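You operate a simulated robot arm through the tools that you are given. There is no shell and no other tool. Be economical: measure what you need, move in short steps, check, and stop when the job is done.

You are at the controls of a simulated robot arm. One attempt, no reset.

## Task
Set up the strip press for its job and run the spruce rail.
Fine: pressure, dwell and shim by the press job display, only that shim at its stop; open the press air valve and leave it open for the next rail; guard stays shut, hands clear, then start button one and start button two; one stroke only; it ends flush; other knobs stay.

Only the result counts: the job must be done as asked and must still hold three seconds after the hand-in. Knocking over, shifting, dropping, spilling or breaking anything else fails it.

## Robot
A 7-joint arm with a two-finger parallel gripper, fixed in place. Base frame: the origin is at the foot of the arm, x ahead of it, y to its left, z up; the work surface is at about z = 930. Units: mm, degrees, N and s.
Its first joint turns from -166.0 to 166.0 degrees. Payload 4.4 kg.
The TCP is the grasp point between the finger pads, 23 mm short of the fingertips. In the tool frame z runs along the fingers and y along their closing line. The gripper opens to 94 mm. The fingers are 38 mm wide and 10 mm thick; the gripper's body (54 by 96 mm) begins 39 mm behind the TCP.
Orientation is that of the tool frame in the base frame, as a unit quaternion [w, x, y, z]. With the fingers straight down and closing along the base's y, the tool's x points along the base's -x, its y along +y and its z along -z.

## Interface
- The arm moves only by the tool drive_tool. Its argument "motion" is a list of rows, each a list of 3 entries, a list of its own where there are three numbers: the shift along the tool's x, y, z in mm, then the turn, a rotation vector about the tool's x, y, z in degrees, then the gripper command, from -1 (shut) to 1 (fully open), values between in proportion. In form: [[[x, y, z], [rx, ry, rz], hand], ...]. A call has 1 to 8 rows; each row is the pose to reach, as a shift and turn from the pose commanded when the call began, along the tool's axes at that moment. Rows are played at 5 a second. More than 50 mm and 8.6 degrees between two rows, or a gripper value outside its range, and nothing of the call is played. A pose out of reach is approached as far as the arm can. The call stops where the force on the tool passes 70 N (or 10 N more than at its start, if that is more) or the arm is blocked; 0.2 s more then pass. The fingers move at their own pace (about 72 mm/s each) and stop on an object; they squeeze with about 24 N. The grip force told is the motor's: it shows also when the fingers shut on nothing. Time passes only in rows, and 0.2 s behind the last, so rows that repeat a pose let the fingers close. It gives the time, the measured TCP pose, the force on the tool (base axes), the opening and the grip force at its end, in the units of the frame above (readings bear some noise), with the torque about the TCP (base axes, N m) and any sound that the robot's microphone picked up.
- Cameras (640 x 400 px; columns grow to the right, rows downward): "scene" is fixed at [398.6, -500.6, 1507.5]; the picture's right is [0.94, -0.35, 0.00], its down [-0.12, -0.31, -0.94] and it looks along [0.33, 0.88, -0.34] (base axes); focal length 349 px, centre (320, 200). "wrist" rides on the gripper at [86, 16, -74] in the tool frame; the picture's right is [-0.18, 0.98, 0.00], its down [-0.58, -0.11, -0.81] and it looks along [-0.79, -0.15, 0.59] (tool axes); focal length 243 px, centre (320, 200). There is no depth. A picture from a camera that has moved, and an enlarged one, comes with that camera's place and axes in the base frame and with its lens.
- grab_frame(camera): a new picture of that camera. It takes no simulated time.
- close_up(camera, box): a new picture of the part [left, top, right, bottom] of that camera's present view, enlarged. It takes no simulated time.
- close_job(): hands the job in; it is judged then, once.

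Work in short steps. Places have to be worked out from the pictures, the camera data and where the tool is seen: move nearer, look again, correct. Check each grasp and each placing, and mend what went wrong. You have 120 turns and 76 pictures in all, those below and enlarged ones among them. Open the gripper and draw the arm clear of the work before you hand the job in, unless the task says otherwise; then end with one line.

The tools are called after "Emit:" as a command line: name --argument value ..., lists and objects as JSON in quotes. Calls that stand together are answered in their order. drive_tool: Moves the arm, as the interface text tells. Its arguments: {"type":"object","properties":{"motion":{"type":"array","items":{"type":"array"}}},"required":["motion"]} The other tools are called the same way: grab_frame (camera) takes a picture; close_up (camera, box) takes an enlarged picture of a part of a camera's view; close_job () hands the job in.

At the start:

```text
clock: 0.0
position: [670.4, 539.6, 1248.5]
tool_rot: [0.0, 0.0, 1.0, 0.0]
ft_force: [-0.9, 0.5, 0.8]
wrist_torque: [-0.02, 0.0, 0.01]
opening: 93.9
grasp_force: 0.1
```

scene: 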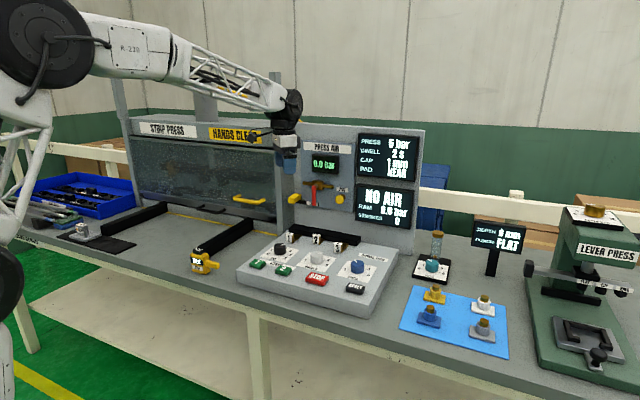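
wrist: 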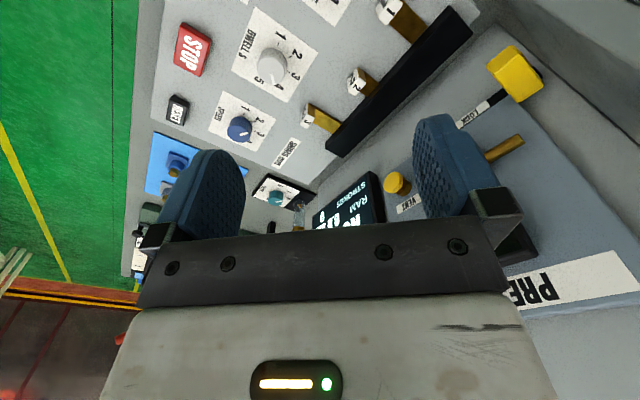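

I start by reading the displays and the panel up close.

Emit:
close_up --camera "scene" --box '[300, 125, 430, 235]'

Emit:
close_up --camera "scene" --box '[230, 220, 400, 325]'

Emit:
close_up --camera "scene" --box '[10, 110, 300, 290]'

Emit:
close_up --camera "scene" --box '[390, 200, 640, 370]'

```text
3.64 times, centred on (365, 180) of scene
camera zoom: at [398.6, -500.6, 1507.5], right [0.94, -0.35, 0.0], down [-0.12, -0.31, -0.94], along [0.33, 0.88, -0.34], focal length 1269 px, centre (156, 273)
```

zoom: 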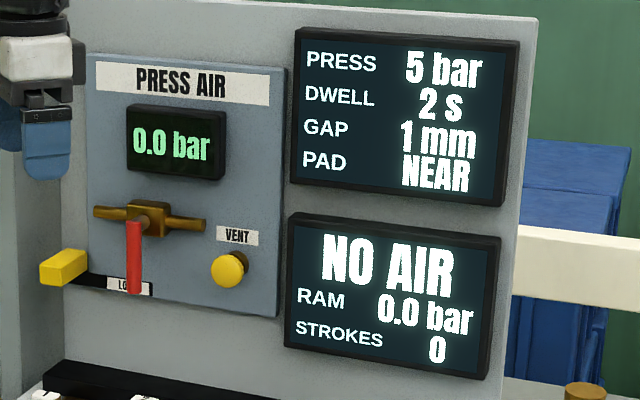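

```text
3.76 times, centred on (315, 272) of scene
camera zoom: at [398.6, -500.6, 1507.5], right [0.94, -0.35, 0.0], down [-0.12, -0.31, -0.94], along [0.33, 0.88, -0.34], focal length 1314 px, centre (339, -73)
```

zoom: 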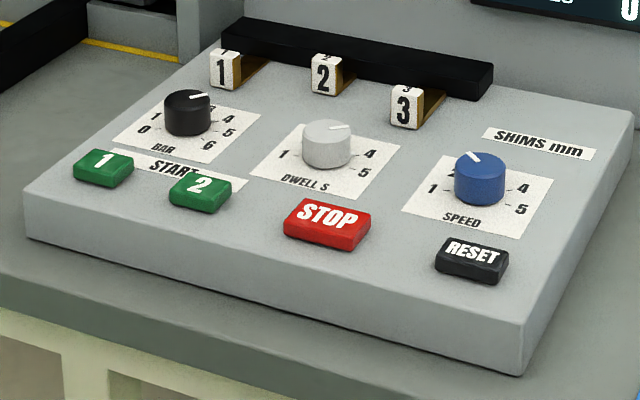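

```text
2.21 times, centred on (155, 200) of scene
camera zoom: at [398.6, -500.6, 1507.5], right [0.94, -0.35, 0.0], down [-0.12, -0.31, -0.94], along [0.33, 0.88, -0.34], focal length 770 px, centre (684, 200)
```

zoom: 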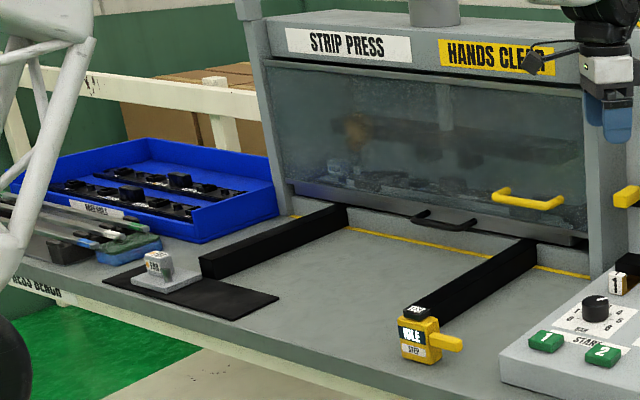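

```text
2.35 times, centred on (515, 285) of scene
camera zoom: at [398.6, -500.6, 1507.5], right [0.94, -0.35, 0.0], down [-0.12, -0.31, -0.94], along [0.33, 0.88, -0.34], focal length 821 px, centre (-139, 0)
```

zoom: 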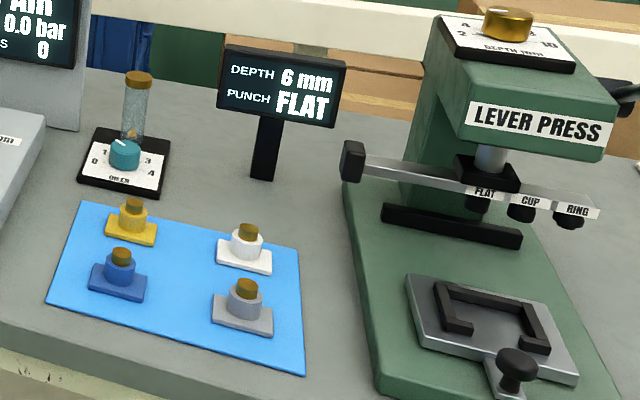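

The display says 5 bar, 2 s, gap 1 mm. Next I look closer at the valve, the yellow block and the shims.

Emit:
close_up --camera "scene" --box '[180, 230, 250, 280]'

Emit:
close_up --camera "scene" --box '[130, 130, 290, 230]'

Emit:
close_up --camera "wrist" --box '[150, 0, 480, 210]'

Emit:
close_up --camera "scene" --box '[270, 170, 360, 240]'

```text
8.00 times, centred on (215, 255) of scene
camera zoom: at [398.6, -500.6, 1507.5], right [0.94, -0.35, 0.0], down [-0.12, -0.31, -0.94], along [0.33, 0.88, -0.34], focal length 2792 px, centre (1160, -240)
```

zoom: 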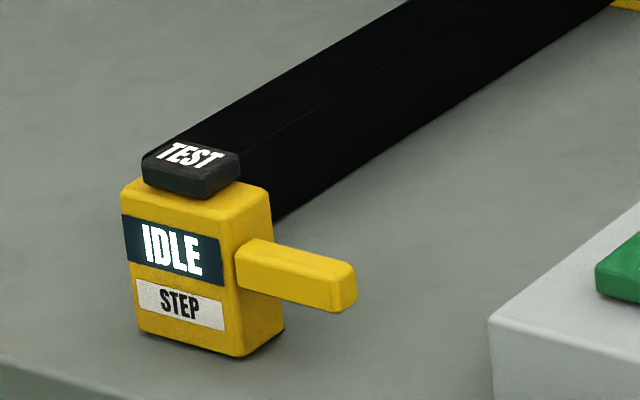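

```text
4.00 times, centred on (210, 180) of scene
camera zoom: at [398.6, -500.6, 1507.5], right [0.94, -0.35, 0.0], down [-0.12, -0.31, -0.94], along [0.33, 0.88, -0.34], focal length 1396 px, centre (760, 280)
```

zoom: 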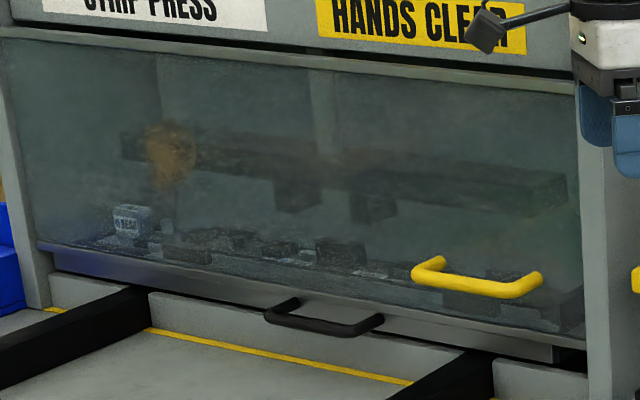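

```text
1.90 times, centred on (315, 105) of wrist
camera zoom: at [582.4, 555.4, 1322.8], right [0.18, 0.98, 0.0], down [0.58, -0.11, 0.81], along [0.79, -0.15, -0.59], focal length 462 px, centre (330, 381)
```

zoom: 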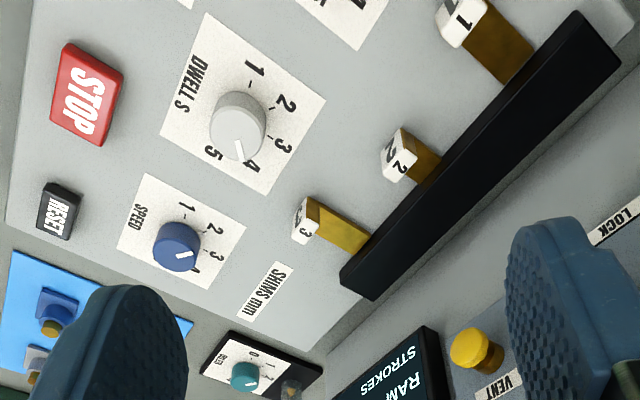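

```text
5.71 times, centred on (315, 205) of scene
camera zoom: at [398.6, -500.6, 1507.5], right [0.94, -0.35, 0.0], down [-0.12, -0.31, -0.94], along [0.33, 0.88, -0.34], focal length 1994 px, centre (349, 171)
```

zoom: 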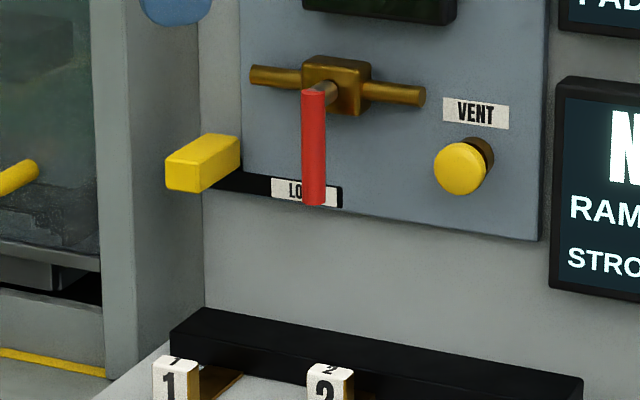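

Triangulating, the console's dwell knob is near (742, 450, 940) and the valve panel face is at about y≈630. I move back and lower to get a wrist view of the console.

Emit:
drive_tool --motion '[[[40, -22, 6], [0, 0, 0], 1], [[80, -44, 12], [0, 0, 0], 1], [[120, -66, 18], [0, 0, 0], 1], [[160, -88, 24], [0, 0, 0], 1], [[190, -110, 30], [0, 0, 0], 1]]'

Emit:
grab_frame --camera "wrist"

Emit:
grab_frame --camera "scene"

```text
clock: 1.2
position: [481.8, 429.4, 1217.1]
tool_rot: [0.001, 0.0, 1.0, -0.001]
ft_force: [-0.2, -0.3, 0.2]
wrist_torque: [0.01, 0.02, -0.01]
opening: 94.1
grasp_force: 0.2
```

```text
65 pictures are left
camera wrist: at [393.4, 444.9, 1291.4], right [0.18, 0.98, 0.0], down [0.58, -0.11, 0.81], along [0.79, -0.15, -0.59], focal length 243 px, centre (320, 200)
```

wrist: 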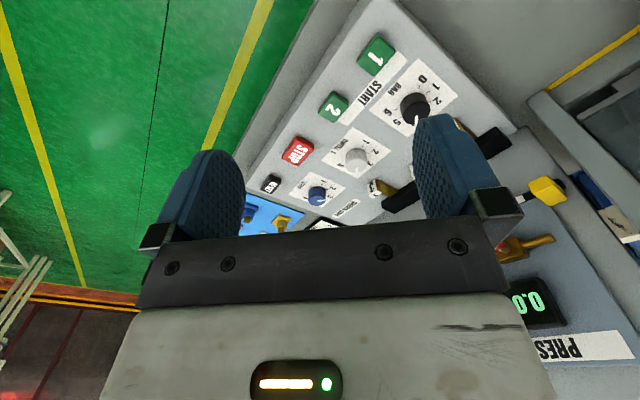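

```text
64 pictures are left
```

scene: 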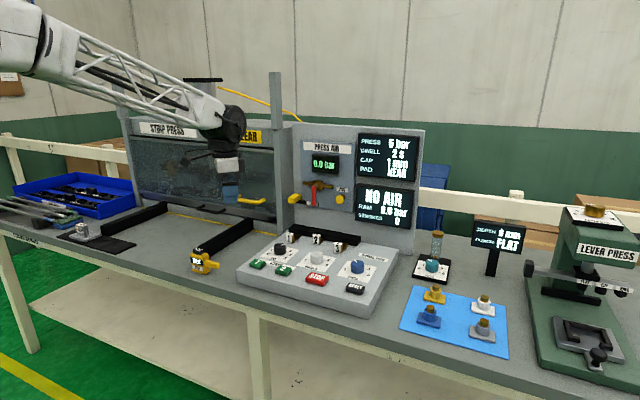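

The console is visible but small, so I enlarge it.

Emit:
close_up --camera "wrist" --box '[240, 20, 520, 240]'

```text
1.82 times, centred on (380, 130) of wrist
camera zoom: at [393.4, 444.9, 1291.4], right [0.18, 0.98, 0.0], down [0.58, -0.11, 0.81], along [0.79, -0.15, -0.59], focal length 441 px, centre (211, 327)
```

zoom: 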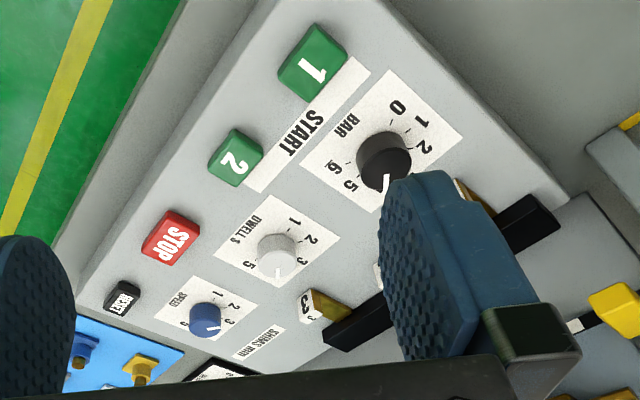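

I will yaw the tool 90° so the wrist camera looks towards +y and place it in front of the console.

Emit:
drive_tool --motion '[[[-32, -22, 15], [0, 0, -8.4], 1], [[-64, -44, 30], [0, 0, -16.8], 1], [[-96, -66, 45], [0, 0, -25.2], 1], [[-128, -88, 60], [0, 0, -33.6], 1], [[-160, -110, 75], [0, 0, -42], 1], [[-192, -132, 90], [0, 0, -50.4], 1], [[-224, -153, 105], [0, 0, -58.8], 1], [[-258, -173, 117], [0, 0, -67.2], 1]]'

Emit:
drive_tool --motion '[[[0, 0, 0], [0, 0, -8.4], 1], [[0, 0, 0], [0, 0, -16.8], 1], [[0, 0, 0], [0, 0, -22.8], 1]]'

Emit:
grab_frame --camera "wrist"

```text
clock: 3.0
position: [738.4, 256.2, 1102.9]
tool_rot: [0.0, -0.554, 0.833, 0.0]
ft_force: [0.3, 0.2, 0.3]
wrist_torque: [0.0, 0.02, 0.01]
opening: 93.9
grasp_force: 0.0
```

```text
clock: 3.8
position: [738.1, 256.4, 1101.3]
tool_rot: [0.0, 0.707, -0.707, 0.0]
ft_force: [-1.7, -1.1, 0.0]
wrist_torque: [0.0, 0.0, 0.05]
opening: 94.1
grasp_force: 0.1
```

```text
62 pictures are left
camera wrist: at [721.4, 169.2, 1176.1], right [-0.98, 0.18, 0.0], down [0.11, 0.58, 0.81], along [0.15, 0.79, -0.59], focal length 243 px, centre (320, 200)
```

wrist: 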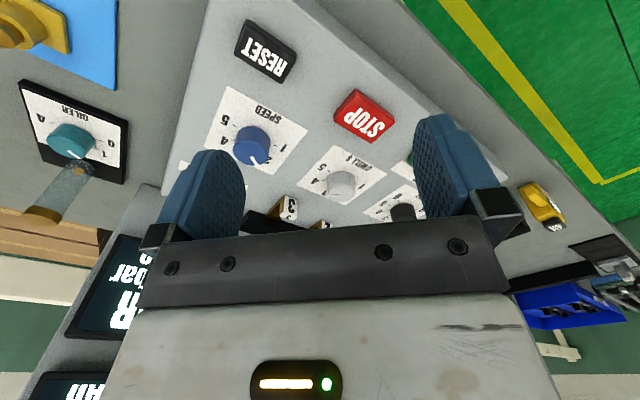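

The triangulations show the bench turned about −45° to the base. I turn the tool square to it and centre on the console.

Emit:
drive_tool --motion '[[[-13, 20, -4], [0, 0, 7.5], 1], [[-26, 40, -8], [0, 0, 15], 1], [[-39, 60, -12], [0, 0, 22.5], 1], [[-52, 80, -16], [0, 0, 30], 1], [[-65, 100, -20], [0, 0, 37.5], 1], [[-78, 120, -25], [0, 0, 45], 1]]'

Emit:
grab_frame --camera "wrist"

```text
clock: 5.2
position: [616.5, 336.0, 1126.7]
tool_rot: [0.001, -0.381, 0.925, 0.0]
ft_force: [0.4, 1.3, -0.4]
wrist_torque: [0.04, 0.02, -0.01]
opening: 94.0
grasp_force: 0.1
```

```text
61 pictures are left
camera wrist: at [543.3, 285.6, 1201.1], right [-0.56, 0.83, 0.0], down [0.49, 0.33, 0.81], along [0.67, 0.45, -0.59], focal length 243 px, centre (320, 200)
```

wrist: 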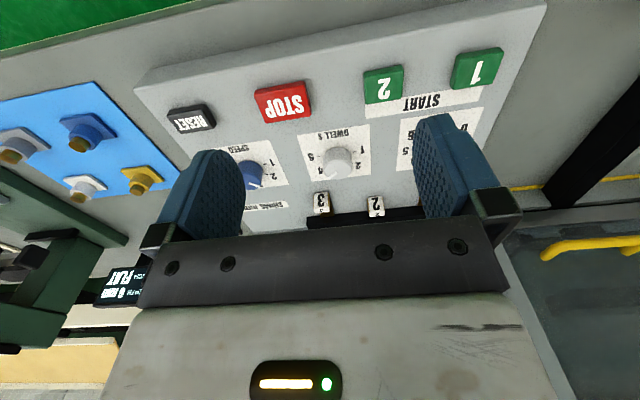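

Emit:
close_up --camera "wrist" --box '[240, 110, 430, 230]'

Emit:
drive_tool --motion '[[[0, 45, 0], [0, 0, 0], 1], [[-20, 90, 0], [0, 0, 0], 1], [[-40, 120, 0], [0, 0, 0], 1]]'

Emit:
close_up --camera "wrist" --box '[200, 20, 450, 230]'

```text
3.33 times, centred on (335, 170) of wrist
camera zoom: at [543.3, 285.6, 1201.1], right [-0.56, 0.83, 0.0], down [0.49, 0.33, 0.81], along [0.67, 0.45, -0.59], focal length 809 px, centre (270, 300)
```

zoom: 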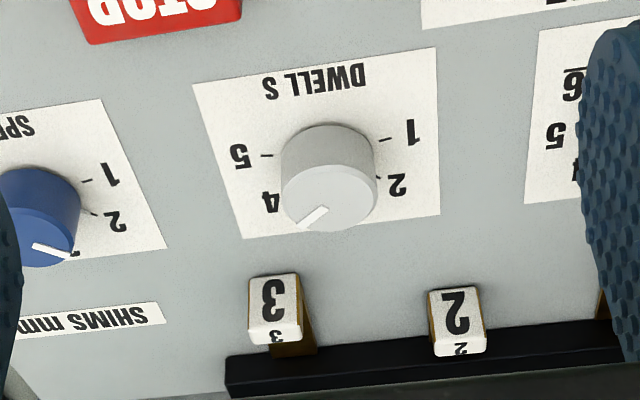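

```text
clock: 6.0
position: [560.1, 447.4, 1126.7]
tool_rot: [0.001, -0.382, 0.924, 0.0]
ft_force: [0.0, 0.4, 0.8]
wrist_torque: [-0.03, 0.03, -0.04]
opening: 94.1
grasp_force: 0.0
```

```text
1.90 times, centred on (325, 125) of wrist
camera zoom: at [487.5, 397.1, 1200.7], right [-0.56, 0.83, 0.0], down [0.49, 0.33, 0.81], along [0.67, 0.46, -0.59], focal length 462 px, centre (310, 343)
```

zoom: 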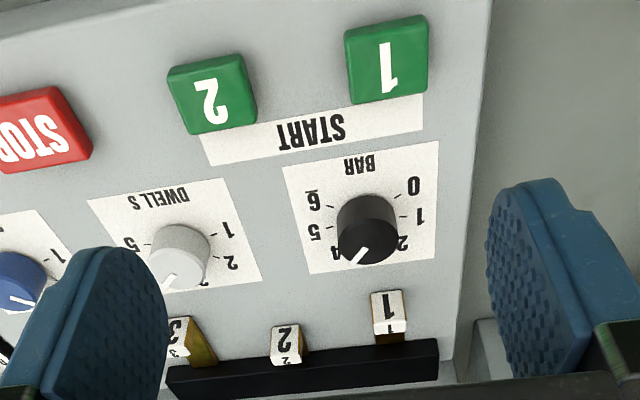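

Bar reads ~3.5 and dwell ~3.7; shim 2 seems pushed in while 1 and 3 are out. I hover above the bar knob to servo on it; the tool axis projects to column 320.

Emit:
drive_tool --motion '[[[-40, 5, 20], [0, 0, 0], 1], [[-80, 10, 40], [0, 0, 0], 1], [[-110, 15, 64], [0, 0, 0], 1], [[-134, 15, 86], [0, 0, 0], 1]]'

Emit:
grab_frame --camera "wrist"

```text
clock: 7.0
position: [645.9, 551.3, 1038.6]
tool_rot: [0.0, -0.383, 0.924, 0.0]
ft_force: [0.0, 0.3, 0.7]
wrist_torque: [-0.03, -0.04, -0.01]
opening: 94.1
grasp_force: 0.0
```

```text
58 pictures are left
camera wrist: at [573.6, 501.7, 1113.0], right [-0.56, 0.83, 0.0], down [0.49, 0.33, 0.81], along [0.67, 0.46, -0.59], focal length 243 px, centre (320, 200)
```

wrist: 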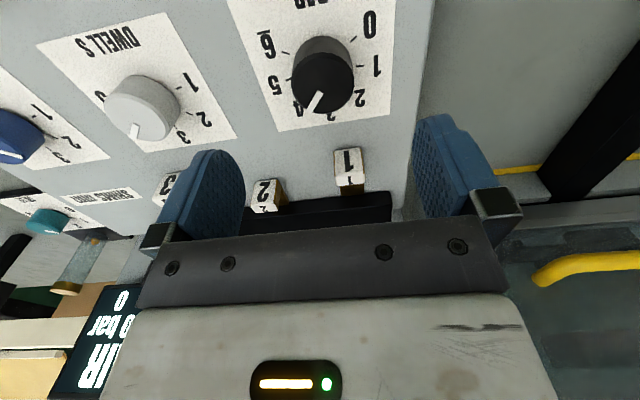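

Knob top is on the tool axis. Enlarge to read its pointer.

Emit:
close_up --camera "wrist" --box '[230, 0, 410, 140]'

```text
2.86 times, centred on (320, 70) of wrist
camera zoom: at [573.6, 501.7, 1113.0], right [-0.56, 0.83, 0.0], down [0.49, 0.33, 0.81], along [0.67, 0.46, -0.59], focal length 693 px, centre (320, 571)
```

zoom: 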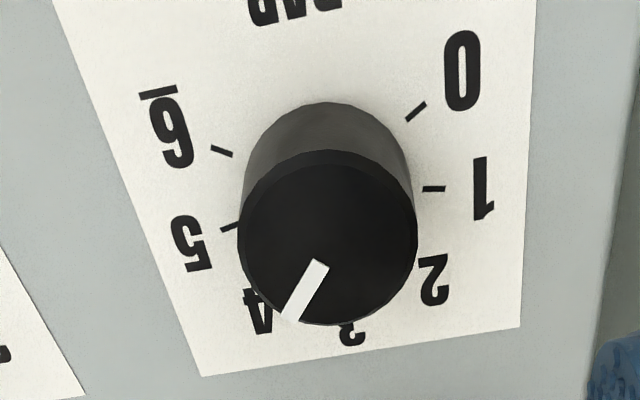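

By geometry the bar scale is 40° per bar and the pointer sits at 39° past 3, i.e. 4 bar; I need +40° clockwise. Descend with fingers at ~66 mm.

Emit:
drive_tool --motion '[[[2, 3, 0], [0, 0, 0], 0.4], [[2, 3, 30], [0, 0, 0], 0.4], [[2, 3, 55], [0, 0, 0], 0.4], [[2, 3, 70], [0, 0, 0], 0.4], [[2, 3, 78], [0, 0, 0], 0.4]]'

Emit:
grab_frame --camera "wrist"

```text
clock: 8.2
position: [641.5, 553.5, 962.4]
tool_rot: [0.0, -0.383, 0.924, 0.0]
ft_force: [-0.1, 0.2, 0.8]
wrist_torque: [0.0, -0.01, 0.01]
opening: 66.1
grasp_force: 0.1
```

```text
56 pictures are left
camera wrist: at [568.2, 503.1, 1036.4], right [-0.57, 0.82, 0.0], down [0.49, 0.33, 0.81], along [0.67, 0.46, -0.59], focal length 243 px, centre (320, 200)
```

wrist: 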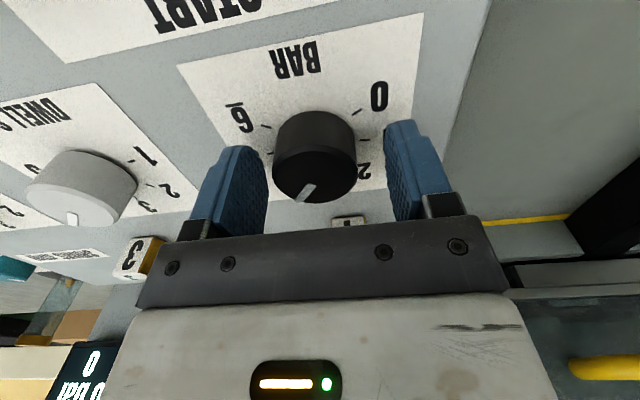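

Fingers straddle the knob. Close on it.

Emit:
drive_tool --motion '[[[0, 0, 0], [0, 0, 0], -1], [[0, 0, 0], [0, 0, 0], -1], [[0, 0, 0], [0, 0, 0], -1]]'

```text
clock: 9.0
position: [642.9, 551.6, 961.1]
tool_rot: [-0.001, -0.382, 0.924, -0.001]
ft_force: [47.4, -41.3, -6.0]
wrist_torque: [0.15, -0.43, -0.02]
opening: 41.4
grasp_force: 45.7
```

The grip is off-centre (62 N towards +a), so I shift that way to relieve it.

Emit:
drive_tool --motion '[[[0, -2, 0], [0, 0, 0], -1], [[0, -3, 0], [0, 0, 0], -1]]'

```text
clock: 9.6
position: [643.3, 550.6, 962.7]
tool_rot: [0.0, -0.384, 0.923, 0.0]
ft_force: [16.3, -26.8, -1.8]
wrist_torque: [-0.3, -0.98, -0.03]
opening: 41.6
grasp_force: 45.0
```

Better; 1.5 mm more, then turn +40° clockwise.

Emit:
drive_tool --motion '[[[0, -1.5, 0], [0, 0, 0], -1], [[0, -1.5, 0], [0, 0, 8], -1], [[0, -1.5, 0], [0, 0, 16], -1], [[0, -1.5, 0], [0, 0, 24], -1], [[0, -1.5, 0], [0, 0, 32], -1], [[0, -1.5, 0], [0, 0, 40], -1], [[0, -1.5, 0], [0, 0, 40], -1]]'

Emit:
grab_frame --camera "wrist"

```text
clock: 11.2
position: [643.9, 550.6, 962.2]
tool_rot: [0.0, -0.043, 0.999, -0.001]
ft_force: [-24.0, 56.8, -12.2]
wrist_torque: [-0.23, 0.9, 0.01]
opening: 41.7
grasp_force: 44.9
```

```text
55 pictures are left
camera wrist: at [555.8, 559.8, 1036.4], right [0.1, 1.0, 0.0], down [0.59, -0.06, 0.81], along [0.8, -0.08, -0.59], focal length 243 px, centre (320, 200)
```

wrist: 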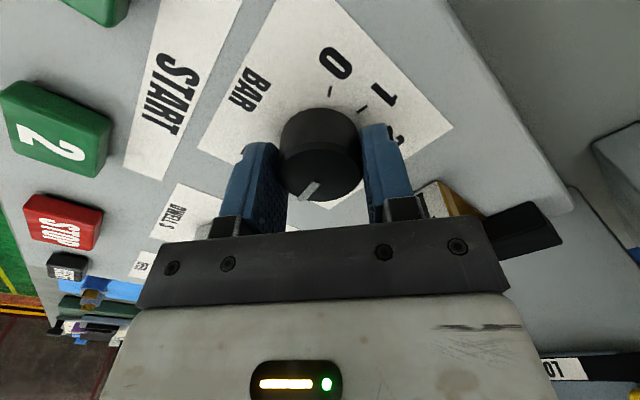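

Knob followed the turn by ~40°. Open, rise and read.

Emit:
drive_tool --motion '[[[0, 0, 0], [0, 0, 0], 0.3], [[0, 0, 0], [0, 0, 0], 0.3], [[0, 0, -30], [0, 0, 0], 0.3], [[0, 0, -60], [0, 0, -8], 0.3], [[0, 0, -80], [0, 0, -16], 0.3], [[0, 0, -80], [0, 0, -24], 0.3], [[0, 0, -80], [0, 0, -32], 0.3], [[0, 0, -80], [0, 0, -40], 0.3]]'

Emit:
close_up --camera "wrist" --box '[230, 0, 410, 140]'

```text
clock: 13.0
position: [643.1, 549.9, 1042.9]
tool_rot: [-0.001, -0.384, 0.923, 0.001]
ft_force: [0.2, 0.2, 0.5]
wrist_torque: [0.04, -0.01, 0.0]
opening: 61.2
grasp_force: 0.0
```

```text
2.86 times, centred on (320, 70) of wrist
camera zoom: at [571.5, 500.2, 1117.4], right [-0.57, 0.82, 0.0], down [0.49, 0.34, 0.81], along [0.66, 0.46, -0.59], focal length 693 px, centre (320, 571)
```

zoom: 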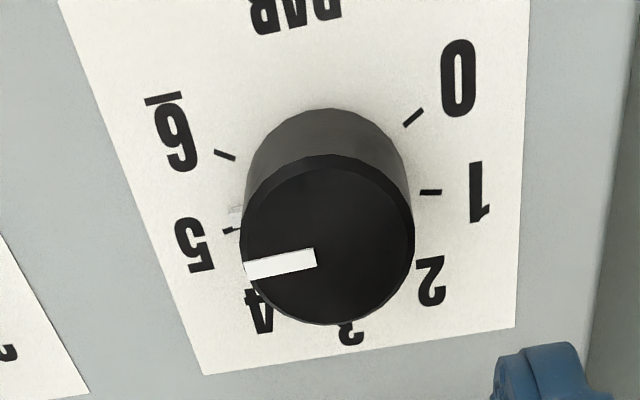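

Reading is between 80° and 88°, too oblique to be sure. I move forward so the camera looks nearly straight down at the knob.

Emit:
drive_tool --motion '[[[-25, 0, -20], [0, 0, 0], 0.3], [[-48, 0, -30], [0, 0, 0], 0.3]]'

Emit:
close_up --camera "wrist" --box '[230, 0, 410, 120]'

```text
clock: 13.6
position: [679.4, 586.5, 1070.1]
tool_rot: [-0.001, -0.383, 0.924, 0.0]
ft_force: [0.2, -1.1, 0.1]
wrist_torque: [-0.01, 0.01, 0.0]
opening: 61.0
grasp_force: 0.0
```

```text
3.33 times, centred on (320, 60) of wrist
camera zoom: at [606.5, 535.7, 1145.8], right [-0.57, 0.82, 0.0], down [0.49, 0.33, 0.81], along [0.66, 0.46, -0.59], focal length 809 px, centre (320, 667)
```

zoom: 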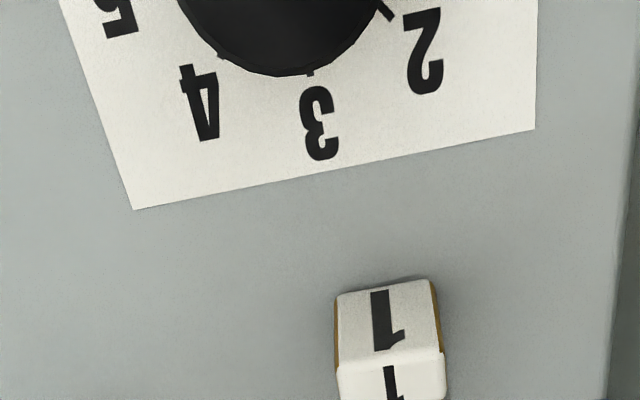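

Slightly too far; back 27 mm.

Emit:
drive_tool --motion '[[[27, 0, 0], [0, 0, 0], 0.3]]'

Emit:
close_up --camera "wrist" --box '[230, 0, 410, 120]'

```text
clock: 14.0
position: [660.6, 565.4, 1073.0]
tool_rot: [0.0, -0.383, 0.924, -0.001]
ft_force: [0.2, -0.1, -0.5]
wrist_torque: [-0.01, 0.01, 0.02]
opening: 61.4
grasp_force: 0.1
```

```text
3.33 times, centred on (320, 60) of wrist
camera zoom: at [587.5, 515.6, 1147.2], right [-0.57, 0.82, 0.0], down [0.49, 0.33, 0.81], along [0.67, 0.46, -0.59], focal length 809 px, centre (320, 667)
```

zoom: 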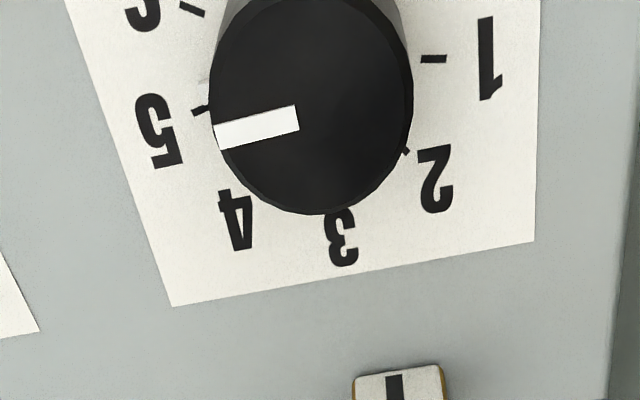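

Measured properly the pointer sits at ~88° rather than 80° (≈5.2 bar), so the closing squeeze dragged it a little. I regrip better centred and turn back 8°.

Emit:
drive_tool --motion '[[[21, 1.3, 20], [0, 0, 0], 0.3], [[21, 1.3, 60], [0, 0, 0], 0.2], [[21, 1.3, 90], [0, 0, 0], 0.2], [[21, 1.3, 111], [0, 0, 0], 0.2], [[21, 1.3, 111], [0, 0, 0], 0.0], [[21, 1.3, 111], [0, 0, 0], -1], [[21, 1.3, 111], [0, 0, 0], -1]]'

Emit:
close_up --camera "wrist" --box '[230, 80, 410, 220]'

```text
clock: 15.6
position: [642.5, 553.2, 961.6]
tool_rot: [0.001, -0.383, 0.924, 0.0]
ft_force: [9.9, -8.0, -2.8]
wrist_torque: [1.12, -0.75, 0.0]
opening: 41.8
grasp_force: 45.0
```

```text
2.86 times, centred on (320, 150) of wrist
camera zoom: at [570.4, 501.8, 1036.4], right [-0.56, 0.83, 0.0], down [0.49, 0.33, 0.81], along [0.67, 0.46, -0.59], focal length 693 px, centre (320, 343)
```

zoom: 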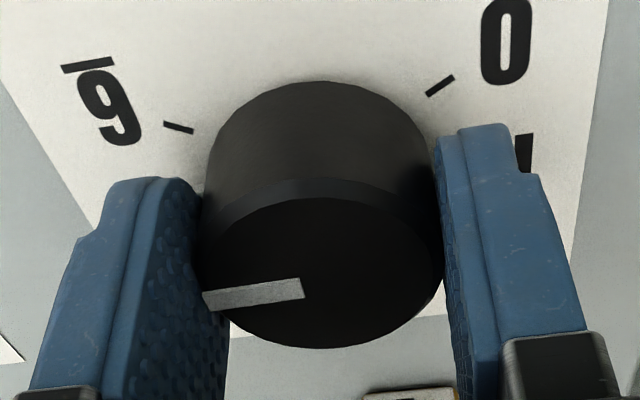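

Well centred now. Turn back 8°, open, lift and view from above again.

Emit:
drive_tool --motion '[[[0, 0, 0], [0, 0, -4], -1], [[0, 0, 0], [0, 0, -8], -1], [[0, 0, 0], [0, 0, -8], -1], [[0, 0, 0], [0, 0, -8], 0.2], [[0, 0, 0], [0, 0, -8], 0.2], [[0, 0, -40], [0, 0, -8], 0.2], [[-10, 0, -80], [0, 0, 0], 0.2], [[-19, 0, -111], [0, 0, 0], 0.2]]'

Emit:
close_up --camera "wrist" --box '[230, 0, 410, 120]'

```text
clock: 17.4
position: [657.4, 564.3, 1073.0]
tool_rot: [0.0, -0.383, 0.924, 0.0]
ft_force: [-0.4, 0.3, 0.1]
wrist_torque: [0.0, 0.0, -0.01]
opening: 56.4
grasp_force: 0.0
```

```text
3.33 times, centred on (320, 60) of wrist
camera zoom: at [584.3, 513.9, 1146.2], right [-0.56, 0.83, 0.0], down [0.49, 0.33, 0.81], along [0.67, 0.45, -0.59], focal length 809 px, centre (320, 667)
```

zoom: 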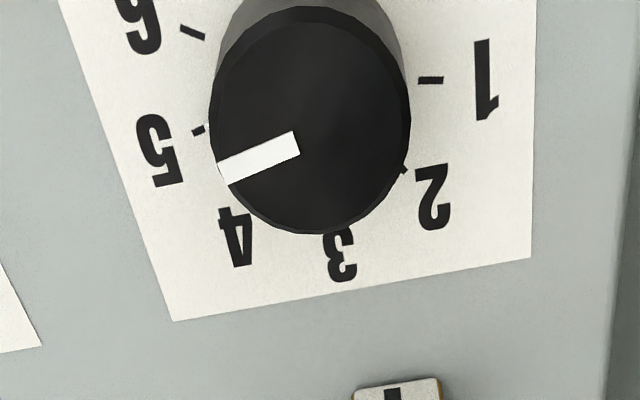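

Bar pointer is now at 81° ≈ 5 bar. Move over to the dwell knob (a≈207.6, same b) with the same steep view.

Emit:
drive_tool --motion '[[[0, -48, 0], [0, 0, 0], 0.2], [[0, -96, 0], [0, 0, 0], 0.2], [[0, -142, 0], [0, 0, 0], 0.2]]'

Emit:
close_up --camera "wrist" --box '[230, 0, 410, 120]'

```text
clock: 18.2
position: [758.3, 461.3, 1073.9]
tool_rot: [0.001, -0.383, 0.924, 0.0]
ft_force: [-0.5, -0.7, -0.3]
wrist_torque: [0.05, -0.02, -0.01]
opening: 56.4
grasp_force: 0.0
```

```text
3.33 times, centred on (320, 60) of wrist
camera zoom: at [685.0, 411.1, 1147.0], right [-0.57, 0.82, 0.0], down [0.49, 0.33, 0.81], along [0.66, 0.46, -0.59], focal length 809 px, centre (320, 667)
```

zoom: 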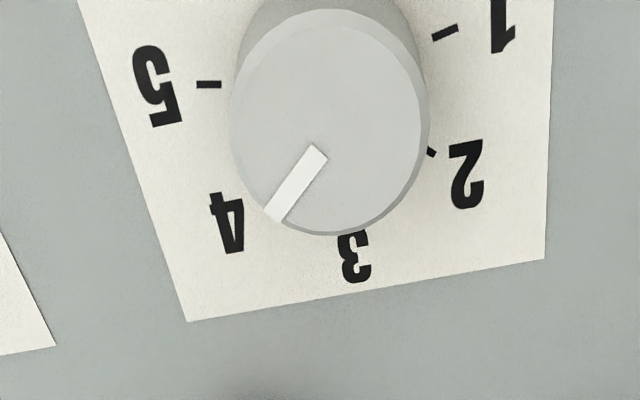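

Dwell: 50° per second-step, pointer at +49° = 4 s. It needs −99° to reach 2. I yaw +50° above it and descend.

Emit:
drive_tool --motion '[[[17.1, 5.5, 0], [0, 0, 7.2], 0.2], [[17.1, 5.5, 10], [0, 0, 14.4], 0.2], [[17.1, 5.5, 20], [0, 0, 21.6], 0.2], [[17.1, 5.5, 40], [0, 0, 28.8], 0.2], [[17.1, 5.5, 60], [0, 0, 36], 0.2], [[17.1, 5.5, 70], [0, 0, 43], 0.2], [[17.1, 5.5, 75], [0, 0, 50], 0.2]]'

Emit:
drive_tool --motion '[[[0, 0, 20], [0, 0, 0], 0.2], [[0, 0, 36], [0, 0, 0], 0.2], [[0, 0, 36], [0, 0, 0], 0.0], [[0, 0, 36], [0, 0, 0], -1], [[0, 0, 36], [0, 0, 0], -1]]'

Emit:
grab_frame --camera "wrist"

```text
clock: 19.8
position: [743.2, 455.8, 996.2]
tool_rot: [0.001, 0.044, 0.999, -0.001]
ft_force: [0.4, 0.2, -0.1]
wrist_torque: [-0.01, -0.01, 0.02]
opening: 56.3
grasp_force: 0.0
```

```text
clock: 21.0
position: [740.5, 454.2, 960.2]
tool_rot: [0.0, 0.044, 0.999, -0.001]
ft_force: [-2.8, -47.5, 1.9]
wrist_torque: [-0.15, 0.71, -0.06]
opening: 46.6
grasp_force: 24.2
```

```text
48 pictures are left
camera wrist: at [655.8, 478.5, 1034.8], right [0.27, 0.96, 0.0], down [0.57, -0.16, 0.81], along [0.78, -0.22, -0.59], focal length 243 px, centre (320, 200)
```

wrist: 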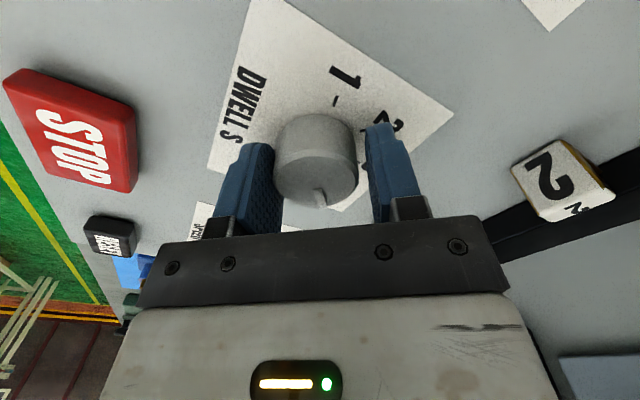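

Only the left finger touches; shift 2.5 mm in −y to centre it while closing.

Emit:
drive_tool --motion '[[[0, -2, 0], [0, 0, 0], -1], [[0, -3, 0], [0, 0, 0], -1], [[0, -3, 0], [0, 0, 0], -1]]'

```text
clock: 21.8
position: [741.1, 452.4, 960.5]
tool_rot: [0.0, 0.044, 0.999, 0.0]
ft_force: [-3.5, -48.1, -6.0]
wrist_torque: [0.17, -0.27, -0.08]
opening: 41.8
grasp_force: 45.2
```

Emit:
drive_tool --motion '[[[0, -2, 0], [0, 0, 0], -1], [[0, -2.5, 0], [0, 0, 0], -1]]'

Emit:
close_up --camera "wrist" --box '[230, 80, 410, 220]'

```text
clock: 22.4
position: [741.2, 452.7, 961.8]
tool_rot: [0.0, 0.043, 0.999, 0.001]
ft_force: [13.2, 9.0, -21.4]
wrist_torque: [-0.37, -0.42, -0.03]
opening: 41.6
grasp_force: 45.3
```

```text
2.86 times, centred on (320, 150) of wrist
camera zoom: at [655.6, 475.9, 1034.7], right [0.27, 0.96, 0.0], down [0.57, -0.16, 0.81], along [0.78, -0.22, -0.59], focal length 693 px, centre (320, 343)
```

zoom: 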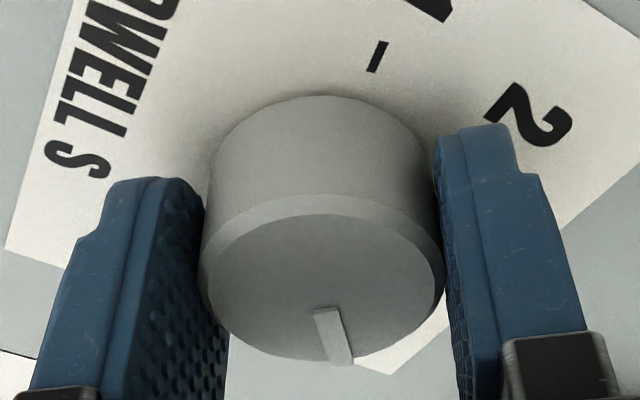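

Centred; pointer at 49°. Rotate −99° in two calls.

Emit:
drive_tool --motion '[[[0, 0, 0], [0, 0, -8.25], -1], [[0, 0, 0], [0, 0, -16.5], -1], [[0, 0, 0], [0, 0, -24.75], -1], [[0, 0, 0], [0, 0, -33], -1], [[0, 0, 0], [0, 0, -41.25], -1], [[0, 0, 0], [0, 0, -49.5], -1], [[0, 0, 0], [0, 0, -57.75], -1], [[0, 0, 0], [0, 0, -66], -1]]'

Emit:
drive_tool --motion '[[[0, 0, 0], [0, 0, -8.25], -1], [[0, 0, 0], [0, 0, -16.5], -1], [[0, 0, 0], [0, 0, -24.75], -1], [[0, 0, 0], [0, 0, -33], -1], [[0, 0, 0], [0, 0, -33], -1]]'

```text
clock: 24.2
position: [741.1, 451.0, 960.6]
tool_rot: [-0.001, -0.508, 0.861, -0.001]
ft_force: [-2.3, 23.8, -27.0]
wrist_torque: [-0.11, -0.61, 0.06]
opening: 41.7
grasp_force: 45.4
```

```text
clock: 25.6
position: [743.1, 449.7, 961.6]
tool_rot: [-0.001, 0.731, -0.682, 0.001]
ft_force: [22.2, 8.2, -10.7]
wrist_torque: [0.0, 0.03, -0.09]
opening: 41.6
grasp_force: 45.0
stopped in row 5: the force on the tool passed its limit at 71 N (the readings are from after the stop); the commanded pose is now the measured one
```

Rotation done (~99°). Release, lift, and rotate back square.

Emit:
drive_tool --motion '[[[0, 0, 0], [0, 0, 0], 0.2], [[0, 0, 0], [0, 0, 0], 0.2], [[0, 0, -35], [0, 0, 0], 0.2], [[0, 0, -70], [0, 0, 8.2], 0.2], [[0, 0, -90], [0, 0, 16.4], 0.2], [[0, 0, -111], [0, 0, 24.6], 0.2], [[0, 0, -111], [0, 0, 32.8], 0.2], [[0, 0, -111], [0, 0, 41], 0.2]]'

Emit:
drive_tool --motion '[[[-10, 0, 0], [0, 0, 7.9], 0.2], [[-20, 0, 0], [0, 0, 7.9], 0.2]]'

Emit:
close_up --camera "wrist" --box '[230, 0, 410, 120]'

```text
clock: 27.4
position: [743.4, 450.5, 1072.1]
tool_rot: [0.002, -0.445, 0.895, 0.0]
ft_force: [-0.2, 0.0, 0.1]
wrist_torque: [-0.01, 0.01, 0.01]
opening: 56.3
grasp_force: 0.3
```

```text
clock: 27.9
position: [753.5, 464.4, 1073.0]
tool_rot: [0.001, -0.384, 0.924, 0.001]
ft_force: [0.3, -0.6, 0.8]
wrist_torque: [0.03, -0.02, 0.03]
opening: 56.4
grasp_force: 0.0
```

```text
3.33 times, centred on (320, 60) of wrist
camera zoom: at [680.5, 415.1, 1147.0], right [-0.57, 0.82, 0.0], down [0.49, 0.34, 0.81], along [0.67, 0.46, -0.59], focal length 809 px, centre (320, 667)
```

zoom: 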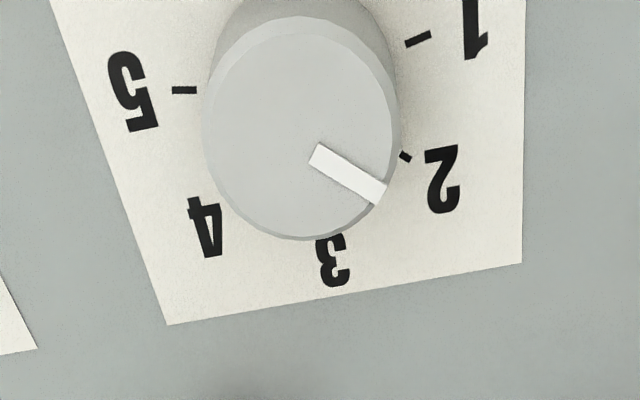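

Dwell pointer at −52° ≈ 2 s. Now I look at the three shims.

Emit:
drive_tool --motion '[[[0, 45, -20], [0, 0, 0], 1], [[0, 90, -40], [0, 0, 0], 1], [[-10, 95, -50], [0, 0, 0], 1]]'

Emit:
close_up --camera "wrist" --box '[210, 40, 450, 200]'

```text
clock: 28.8
position: [692.7, 539.6, 1121.3]
tool_rot: [0.001, -0.384, 0.923, 0.0]
ft_force: [0.0, 0.7, 0.3]
wrist_torque: [0.0, 0.0, 0.0]
opening: 93.8
grasp_force: 0.1
```

```text
2.50 times, centred on (330, 120) of wrist
camera zoom: at [620.0, 490.1, 1195.6], right [-0.57, 0.82, 0.0], down [0.49, 0.34, 0.81], along [0.66, 0.46, -0.59], focal length 606 px, centre (295, 400)
```

zoom: 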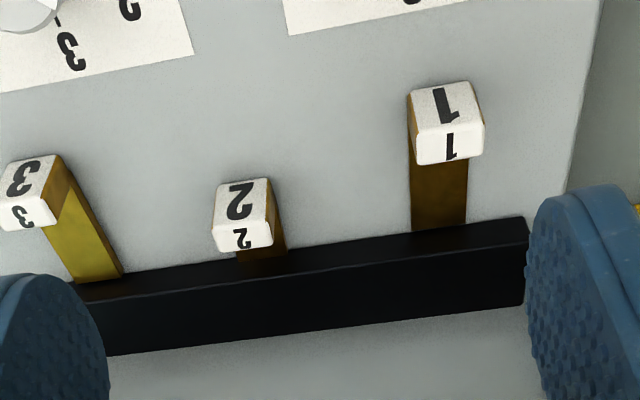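

Shims 1 and 3 are out, shim 2 is 26 mm further in. Shim 1's head front is near a=57.5, b=921, z 939–973. I put closed fingertips in front of it (above the knob top).

Emit:
drive_tool --motion '[[[-18.7, 40, 20], [0, 0, 0], -1], [[-18.7, 50.8, 60], [0, 0, 0], -1], [[-18.7, 50.8, 100], [0, 0, 0], -1], [[-18.7, 50.8, 125], [0, 0, 0], -1], [[-18.7, 50.8, 140], [0, 0, 0], -1]]'

Emit:
grab_frame --camera "wrist"

```text
clock: 29.9
position: [670.1, 589.3, 983.0]
tool_rot: [0.0, -0.385, 0.923, -0.001]
ft_force: [0.7, -0.2, 0.7]
wrist_torque: [0.0, -0.02, 0.01]
opening: 0.0
grasp_force: 23.7
```

```text
44 pictures are left
camera wrist: at [597.4, 539.3, 1056.5], right [-0.57, 0.82, 0.0], down [0.49, 0.34, 0.81], along [0.67, 0.46, -0.59], focal length 243 px, centre (320, 200)
```

wrist: 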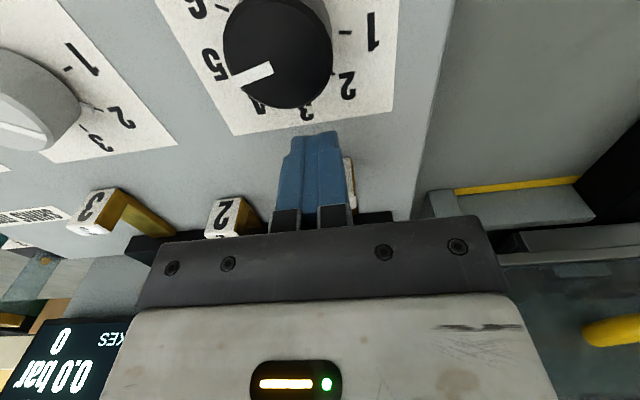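

Fingers are in front of head 1. Push inward, checking force.

Emit:
drive_tool --motion '[[[-6, 0, 0], [0, 0, 0], -1], [[-12, 0, 0], [0, 0, 0], -1], [[-18, 0, 0], [0, 0, 0], -1], [[-24, 0, 0], [0, 0, 0], -1], [[-30, 0, 0], [0, 0, 0], -1], [[-34, 0, 0], [0, 0, 0], -1]]'

```text
clock: 31.4
position: [696.1, 614.1, 983.1]
tool_rot: [0.002, -0.384, 0.923, 0.0]
ft_force: [-0.6, -0.3, -0.4]
wrist_torque: [-0.02, 0.01, 0.02]
opening: 0.0
grasp_force: 24.4
```

Emit:
drive_tool --motion '[[[-3, 0, 0], [0, 0, 0], -1], [[-6, 0, 0], [0, 0, 0], -1], [[-9, 0, 0], [0, 0, 0], -1], [[-12, 0, 0], [0, 0, 0], -1]]'

Emit:
grab_frame --camera "wrist"

```text
clock: 32.4
position: [703.2, 621.6, 982.7]
tool_rot: [0.0, -0.385, 0.923, -0.001]
ft_force: [-8.8, -10.0, 4.0]
wrist_torque: [-0.14, 0.12, -0.02]
opening: 0.2
grasp_force: 24.3
```

```text
43 pictures are left
camera wrist: at [630.1, 571.3, 1056.5], right [-0.57, 0.82, 0.0], down [0.49, 0.34, 0.81], along [0.66, 0.46, -0.59], focal length 243 px, centre (320, 200)
```

wrist: 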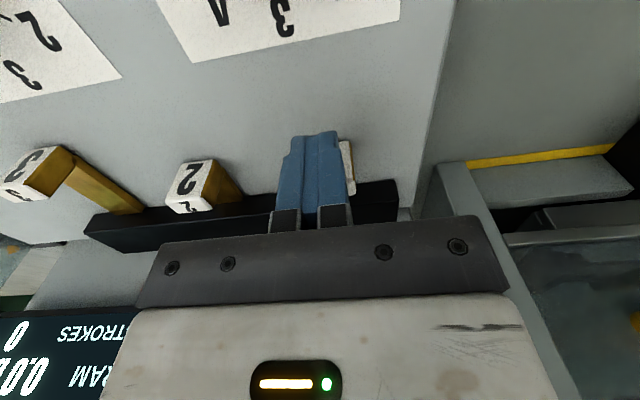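

13 N now; a few more millimetres to see whether it is the stop.

Emit:
drive_tool --motion '[[[-2, 0, 0], [0, 0, 0], -1], [[-4, 0, 0], [0, 0, 0], -1], [[-6, 0, 0], [0, 0, 0], -1]]'

```text
clock: 33.2
position: [703.3, 621.4, 982.9]
tool_rot: [-0.003, -0.384, 0.923, -0.002]
ft_force: [-28.3, -28.3, -7.5]
wrist_torque: [0.29, -0.24, 0.02]
opening: 0.0
grasp_force: 24.0
stopped in row 3: the force on the tool passed its limit at 71 N (the readings are from after the stop); the commanded pose is now the measured one
```

Hard stop reached. Back off, lift, and look again.

Emit:
drive_tool --motion '[[[12, 0, 0], [0, 0, 0], -1], [[20, 0, -40], [0, 0, 0], -1], [[40, -20, -80], [0, 0, 0], 0], [[55, -40, -115], [0, 0, 0], 1], [[65, -50, -138], [0, 0, 0], 1]]'

Emit:
close_up --camera "wrist" --box '[210, 40, 450, 200]'

Emit:
close_up --camera "scene" --box '[260, 130, 430, 265]'

```text
clock: 34.5
position: [696.8, 542.2, 1120.7]
tool_rot: [-0.002, -0.384, 0.923, 0.0]
ft_force: [-0.4, 0.3, -0.4]
wrist_torque: [0.01, -0.01, 0.02]
opening: 94.2
grasp_force: 0.0
```

```text
2.50 times, centred on (330, 120) of wrist
camera zoom: at [623.7, 492.3, 1194.7], right [-0.57, 0.82, 0.0], down [0.49, 0.34, 0.8], along [0.66, 0.46, -0.59], focal length 606 px, centre (295, 400)
```

zoom: 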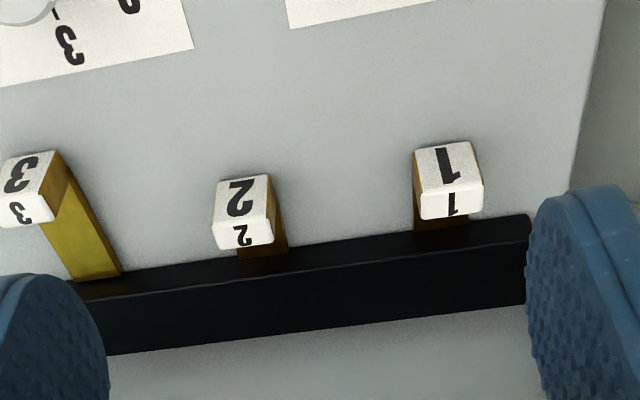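

```text
2.96 times, centred on (345, 198) of scene
camera zoom: at [398.6, -500.6, 1507.5], right [0.94, -0.35, 0.0], down [-0.12, -0.31, -0.94], along [0.33, 0.88, -0.34], focal length 1034 px, centre (246, 207)
```

zoom: 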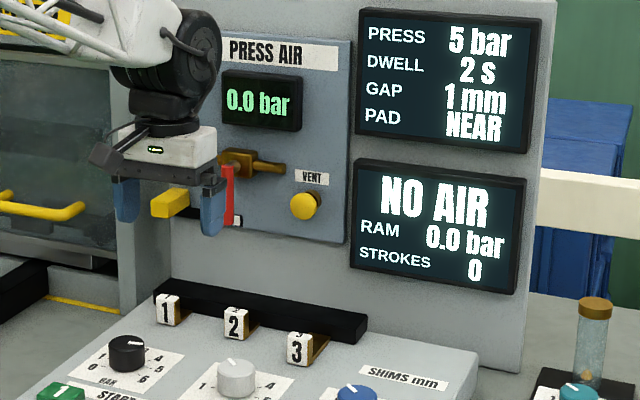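

Shim 1 is now level with shim 2, confirming "in" is the stop. Next I grip head 2 (a≈146) to pull it out; hover first.

Emit:
drive_tool --motion '[[[-25, -15, 30], [0, 0, 0], 0.3], [[-50, -30, 60], [0, 0, 0], 0.3], [[-69, -36.5, 90], [0, 0, 0], 0.3], [[-69, -36.5, 110], [0, 0, 0], 0.3]]'

Emit:
grab_frame --camera "wrist"

```text
clock: 35.5
position: [770.1, 564.7, 1009.0]
tool_rot: [0.0, -0.384, 0.923, -0.001]
ft_force: [-0.5, 0.4, 0.9]
wrist_torque: [0.01, 0.01, 0.02]
opening: 60.8
grasp_force: 0.1
```

```text
40 pictures are left
camera wrist: at [697.0, 515.0, 1083.9], right [-0.57, 0.82, 0.0], down [0.49, 0.34, 0.81], along [0.66, 0.46, -0.59], focal length 243 px, centre (320, 200)
```

wrist: 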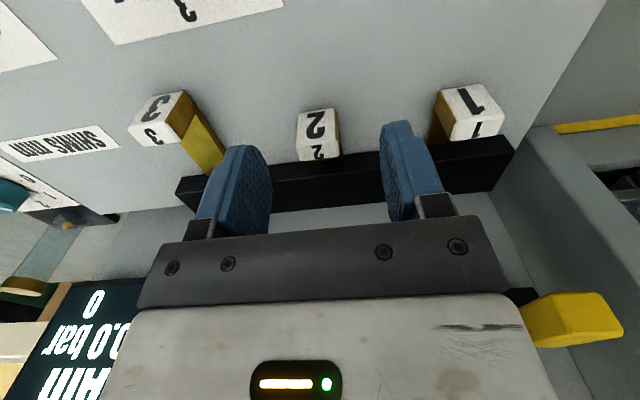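

Head 2 is centred between the fingers. Descend 41 mm and close.

Emit:
drive_tool --motion '[[[2, 0, 20], [0, 0, 0], 0.3], [[2, 0, 35], [0, 0, 0], 0.3], [[2, 0, 41], [0, 0, 0], 0.3], [[2, 0, 41], [0, 0, 0], -0.5], [[2, 0, 41], [0, 0, 0], -1], [[2, 0, 41], [0, 0, 0], -1]]'

```text
clock: 36.9
position: [770.2, 564.0, 968.3]
tool_rot: [0.0, -0.384, 0.923, -0.001]
ft_force: [33.7, -34.1, -2.6]
wrist_torque: [-0.21, -0.32, -0.73]
opening: 33.6
grasp_force: 23.4
```

One finger touches first; shift 3 mm toward +a.

Emit:
drive_tool --motion '[[[0, -2, 0], [0, 0, 0], -1], [[0, -4, 0], [0, 0, 0], -1], [[0, -4, 0], [0, 0, 0], -1]]'

```text
clock: 37.6
position: [772.9, 561.0, 967.8]
tool_rot: [-0.002, -0.384, 0.923, -0.001]
ft_force: [34.2, -34.4, -4.7]
wrist_torque: [-0.31, -0.11, -0.81]
opening: 27.2
grasp_force: 44.8
```

Gripped at 27 mm. Relieve a bit more and pull outward ~26 mm.

Emit:
drive_tool --motion '[[[0, -2.5, 0], [0, 0, 0], -1], [[5, -3, 0], [0, 0, 0], -1], [[10, -3, 0], [0, 0, 0], -1], [[15, -3, 0], [0, 0, 0], -1], [[20, -3, 0], [0, 0, 0], -1], [[25, -3, 0], [0, 0, 0], -1], [[27, -3, 0], [0, 0, 0], -1]]'

Emit:
grab_frame --camera "wrist"

```text
clock: 39.2
position: [754.0, 542.4, 967.5]
tool_rot: [-0.003, -0.384, 0.923, -0.001]
ft_force: [-27.3, 25.9, -18.6]
wrist_torque: [-0.42, 0.85, 0.56]
opening: 27.6
grasp_force: 44.8
```

```text
39 pictures are left
camera wrist: at [681.2, 491.7, 1043.0], right [-0.57, 0.82, 0.0], down [0.49, 0.34, 0.8], along [0.66, 0.46, -0.59], focal length 243 px, centre (320, 200)
```

wrist: 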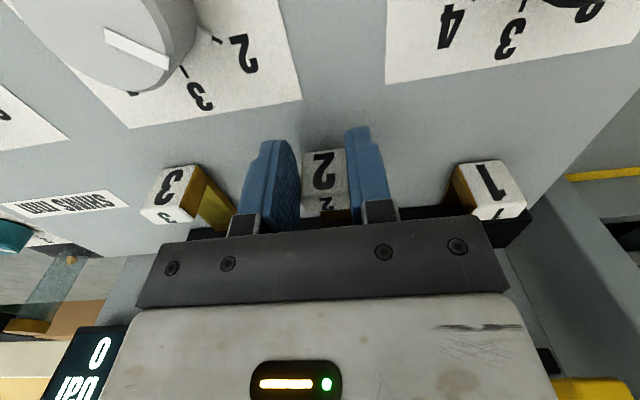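

Shim 2 followed. Release, lift and verify.

Emit:
drive_tool --motion '[[[0, 1.5, 0], [0, 0, 0], -0.2], [[0, 1.5, 0], [0, 0, 0], 0.2], [[0, 1.5, -40], [0, 0, 0], 0.3], [[20, 20, -80], [0, 0, 0], 1], [[40, 35, -120], [0, 0, 0], 1], [[50, 37, -153], [0, 0, 0], 1]]'

Emit:
close_up --camera "wrist" --box '[210, 40, 450, 200]'

```text
clock: 40.6
position: [694.0, 533.4, 1120.4]
tool_rot: [-0.002, -0.385, 0.923, -0.001]
ft_force: [0.0, 0.2, 0.0]
wrist_torque: [0.01, 0.0, 0.03]
opening: 94.0
grasp_force: 0.1
```

```text
2.50 times, centred on (330, 120) of wrist
camera zoom: at [620.9, 482.7, 1196.3], right [-0.57, 0.82, 0.0], down [0.49, 0.34, 0.8], along [0.66, 0.46, -0.59], focal length 606 px, centre (295, 400)
```

zoom: 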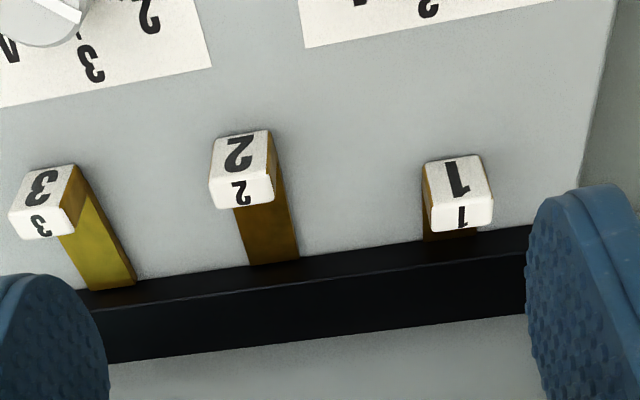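

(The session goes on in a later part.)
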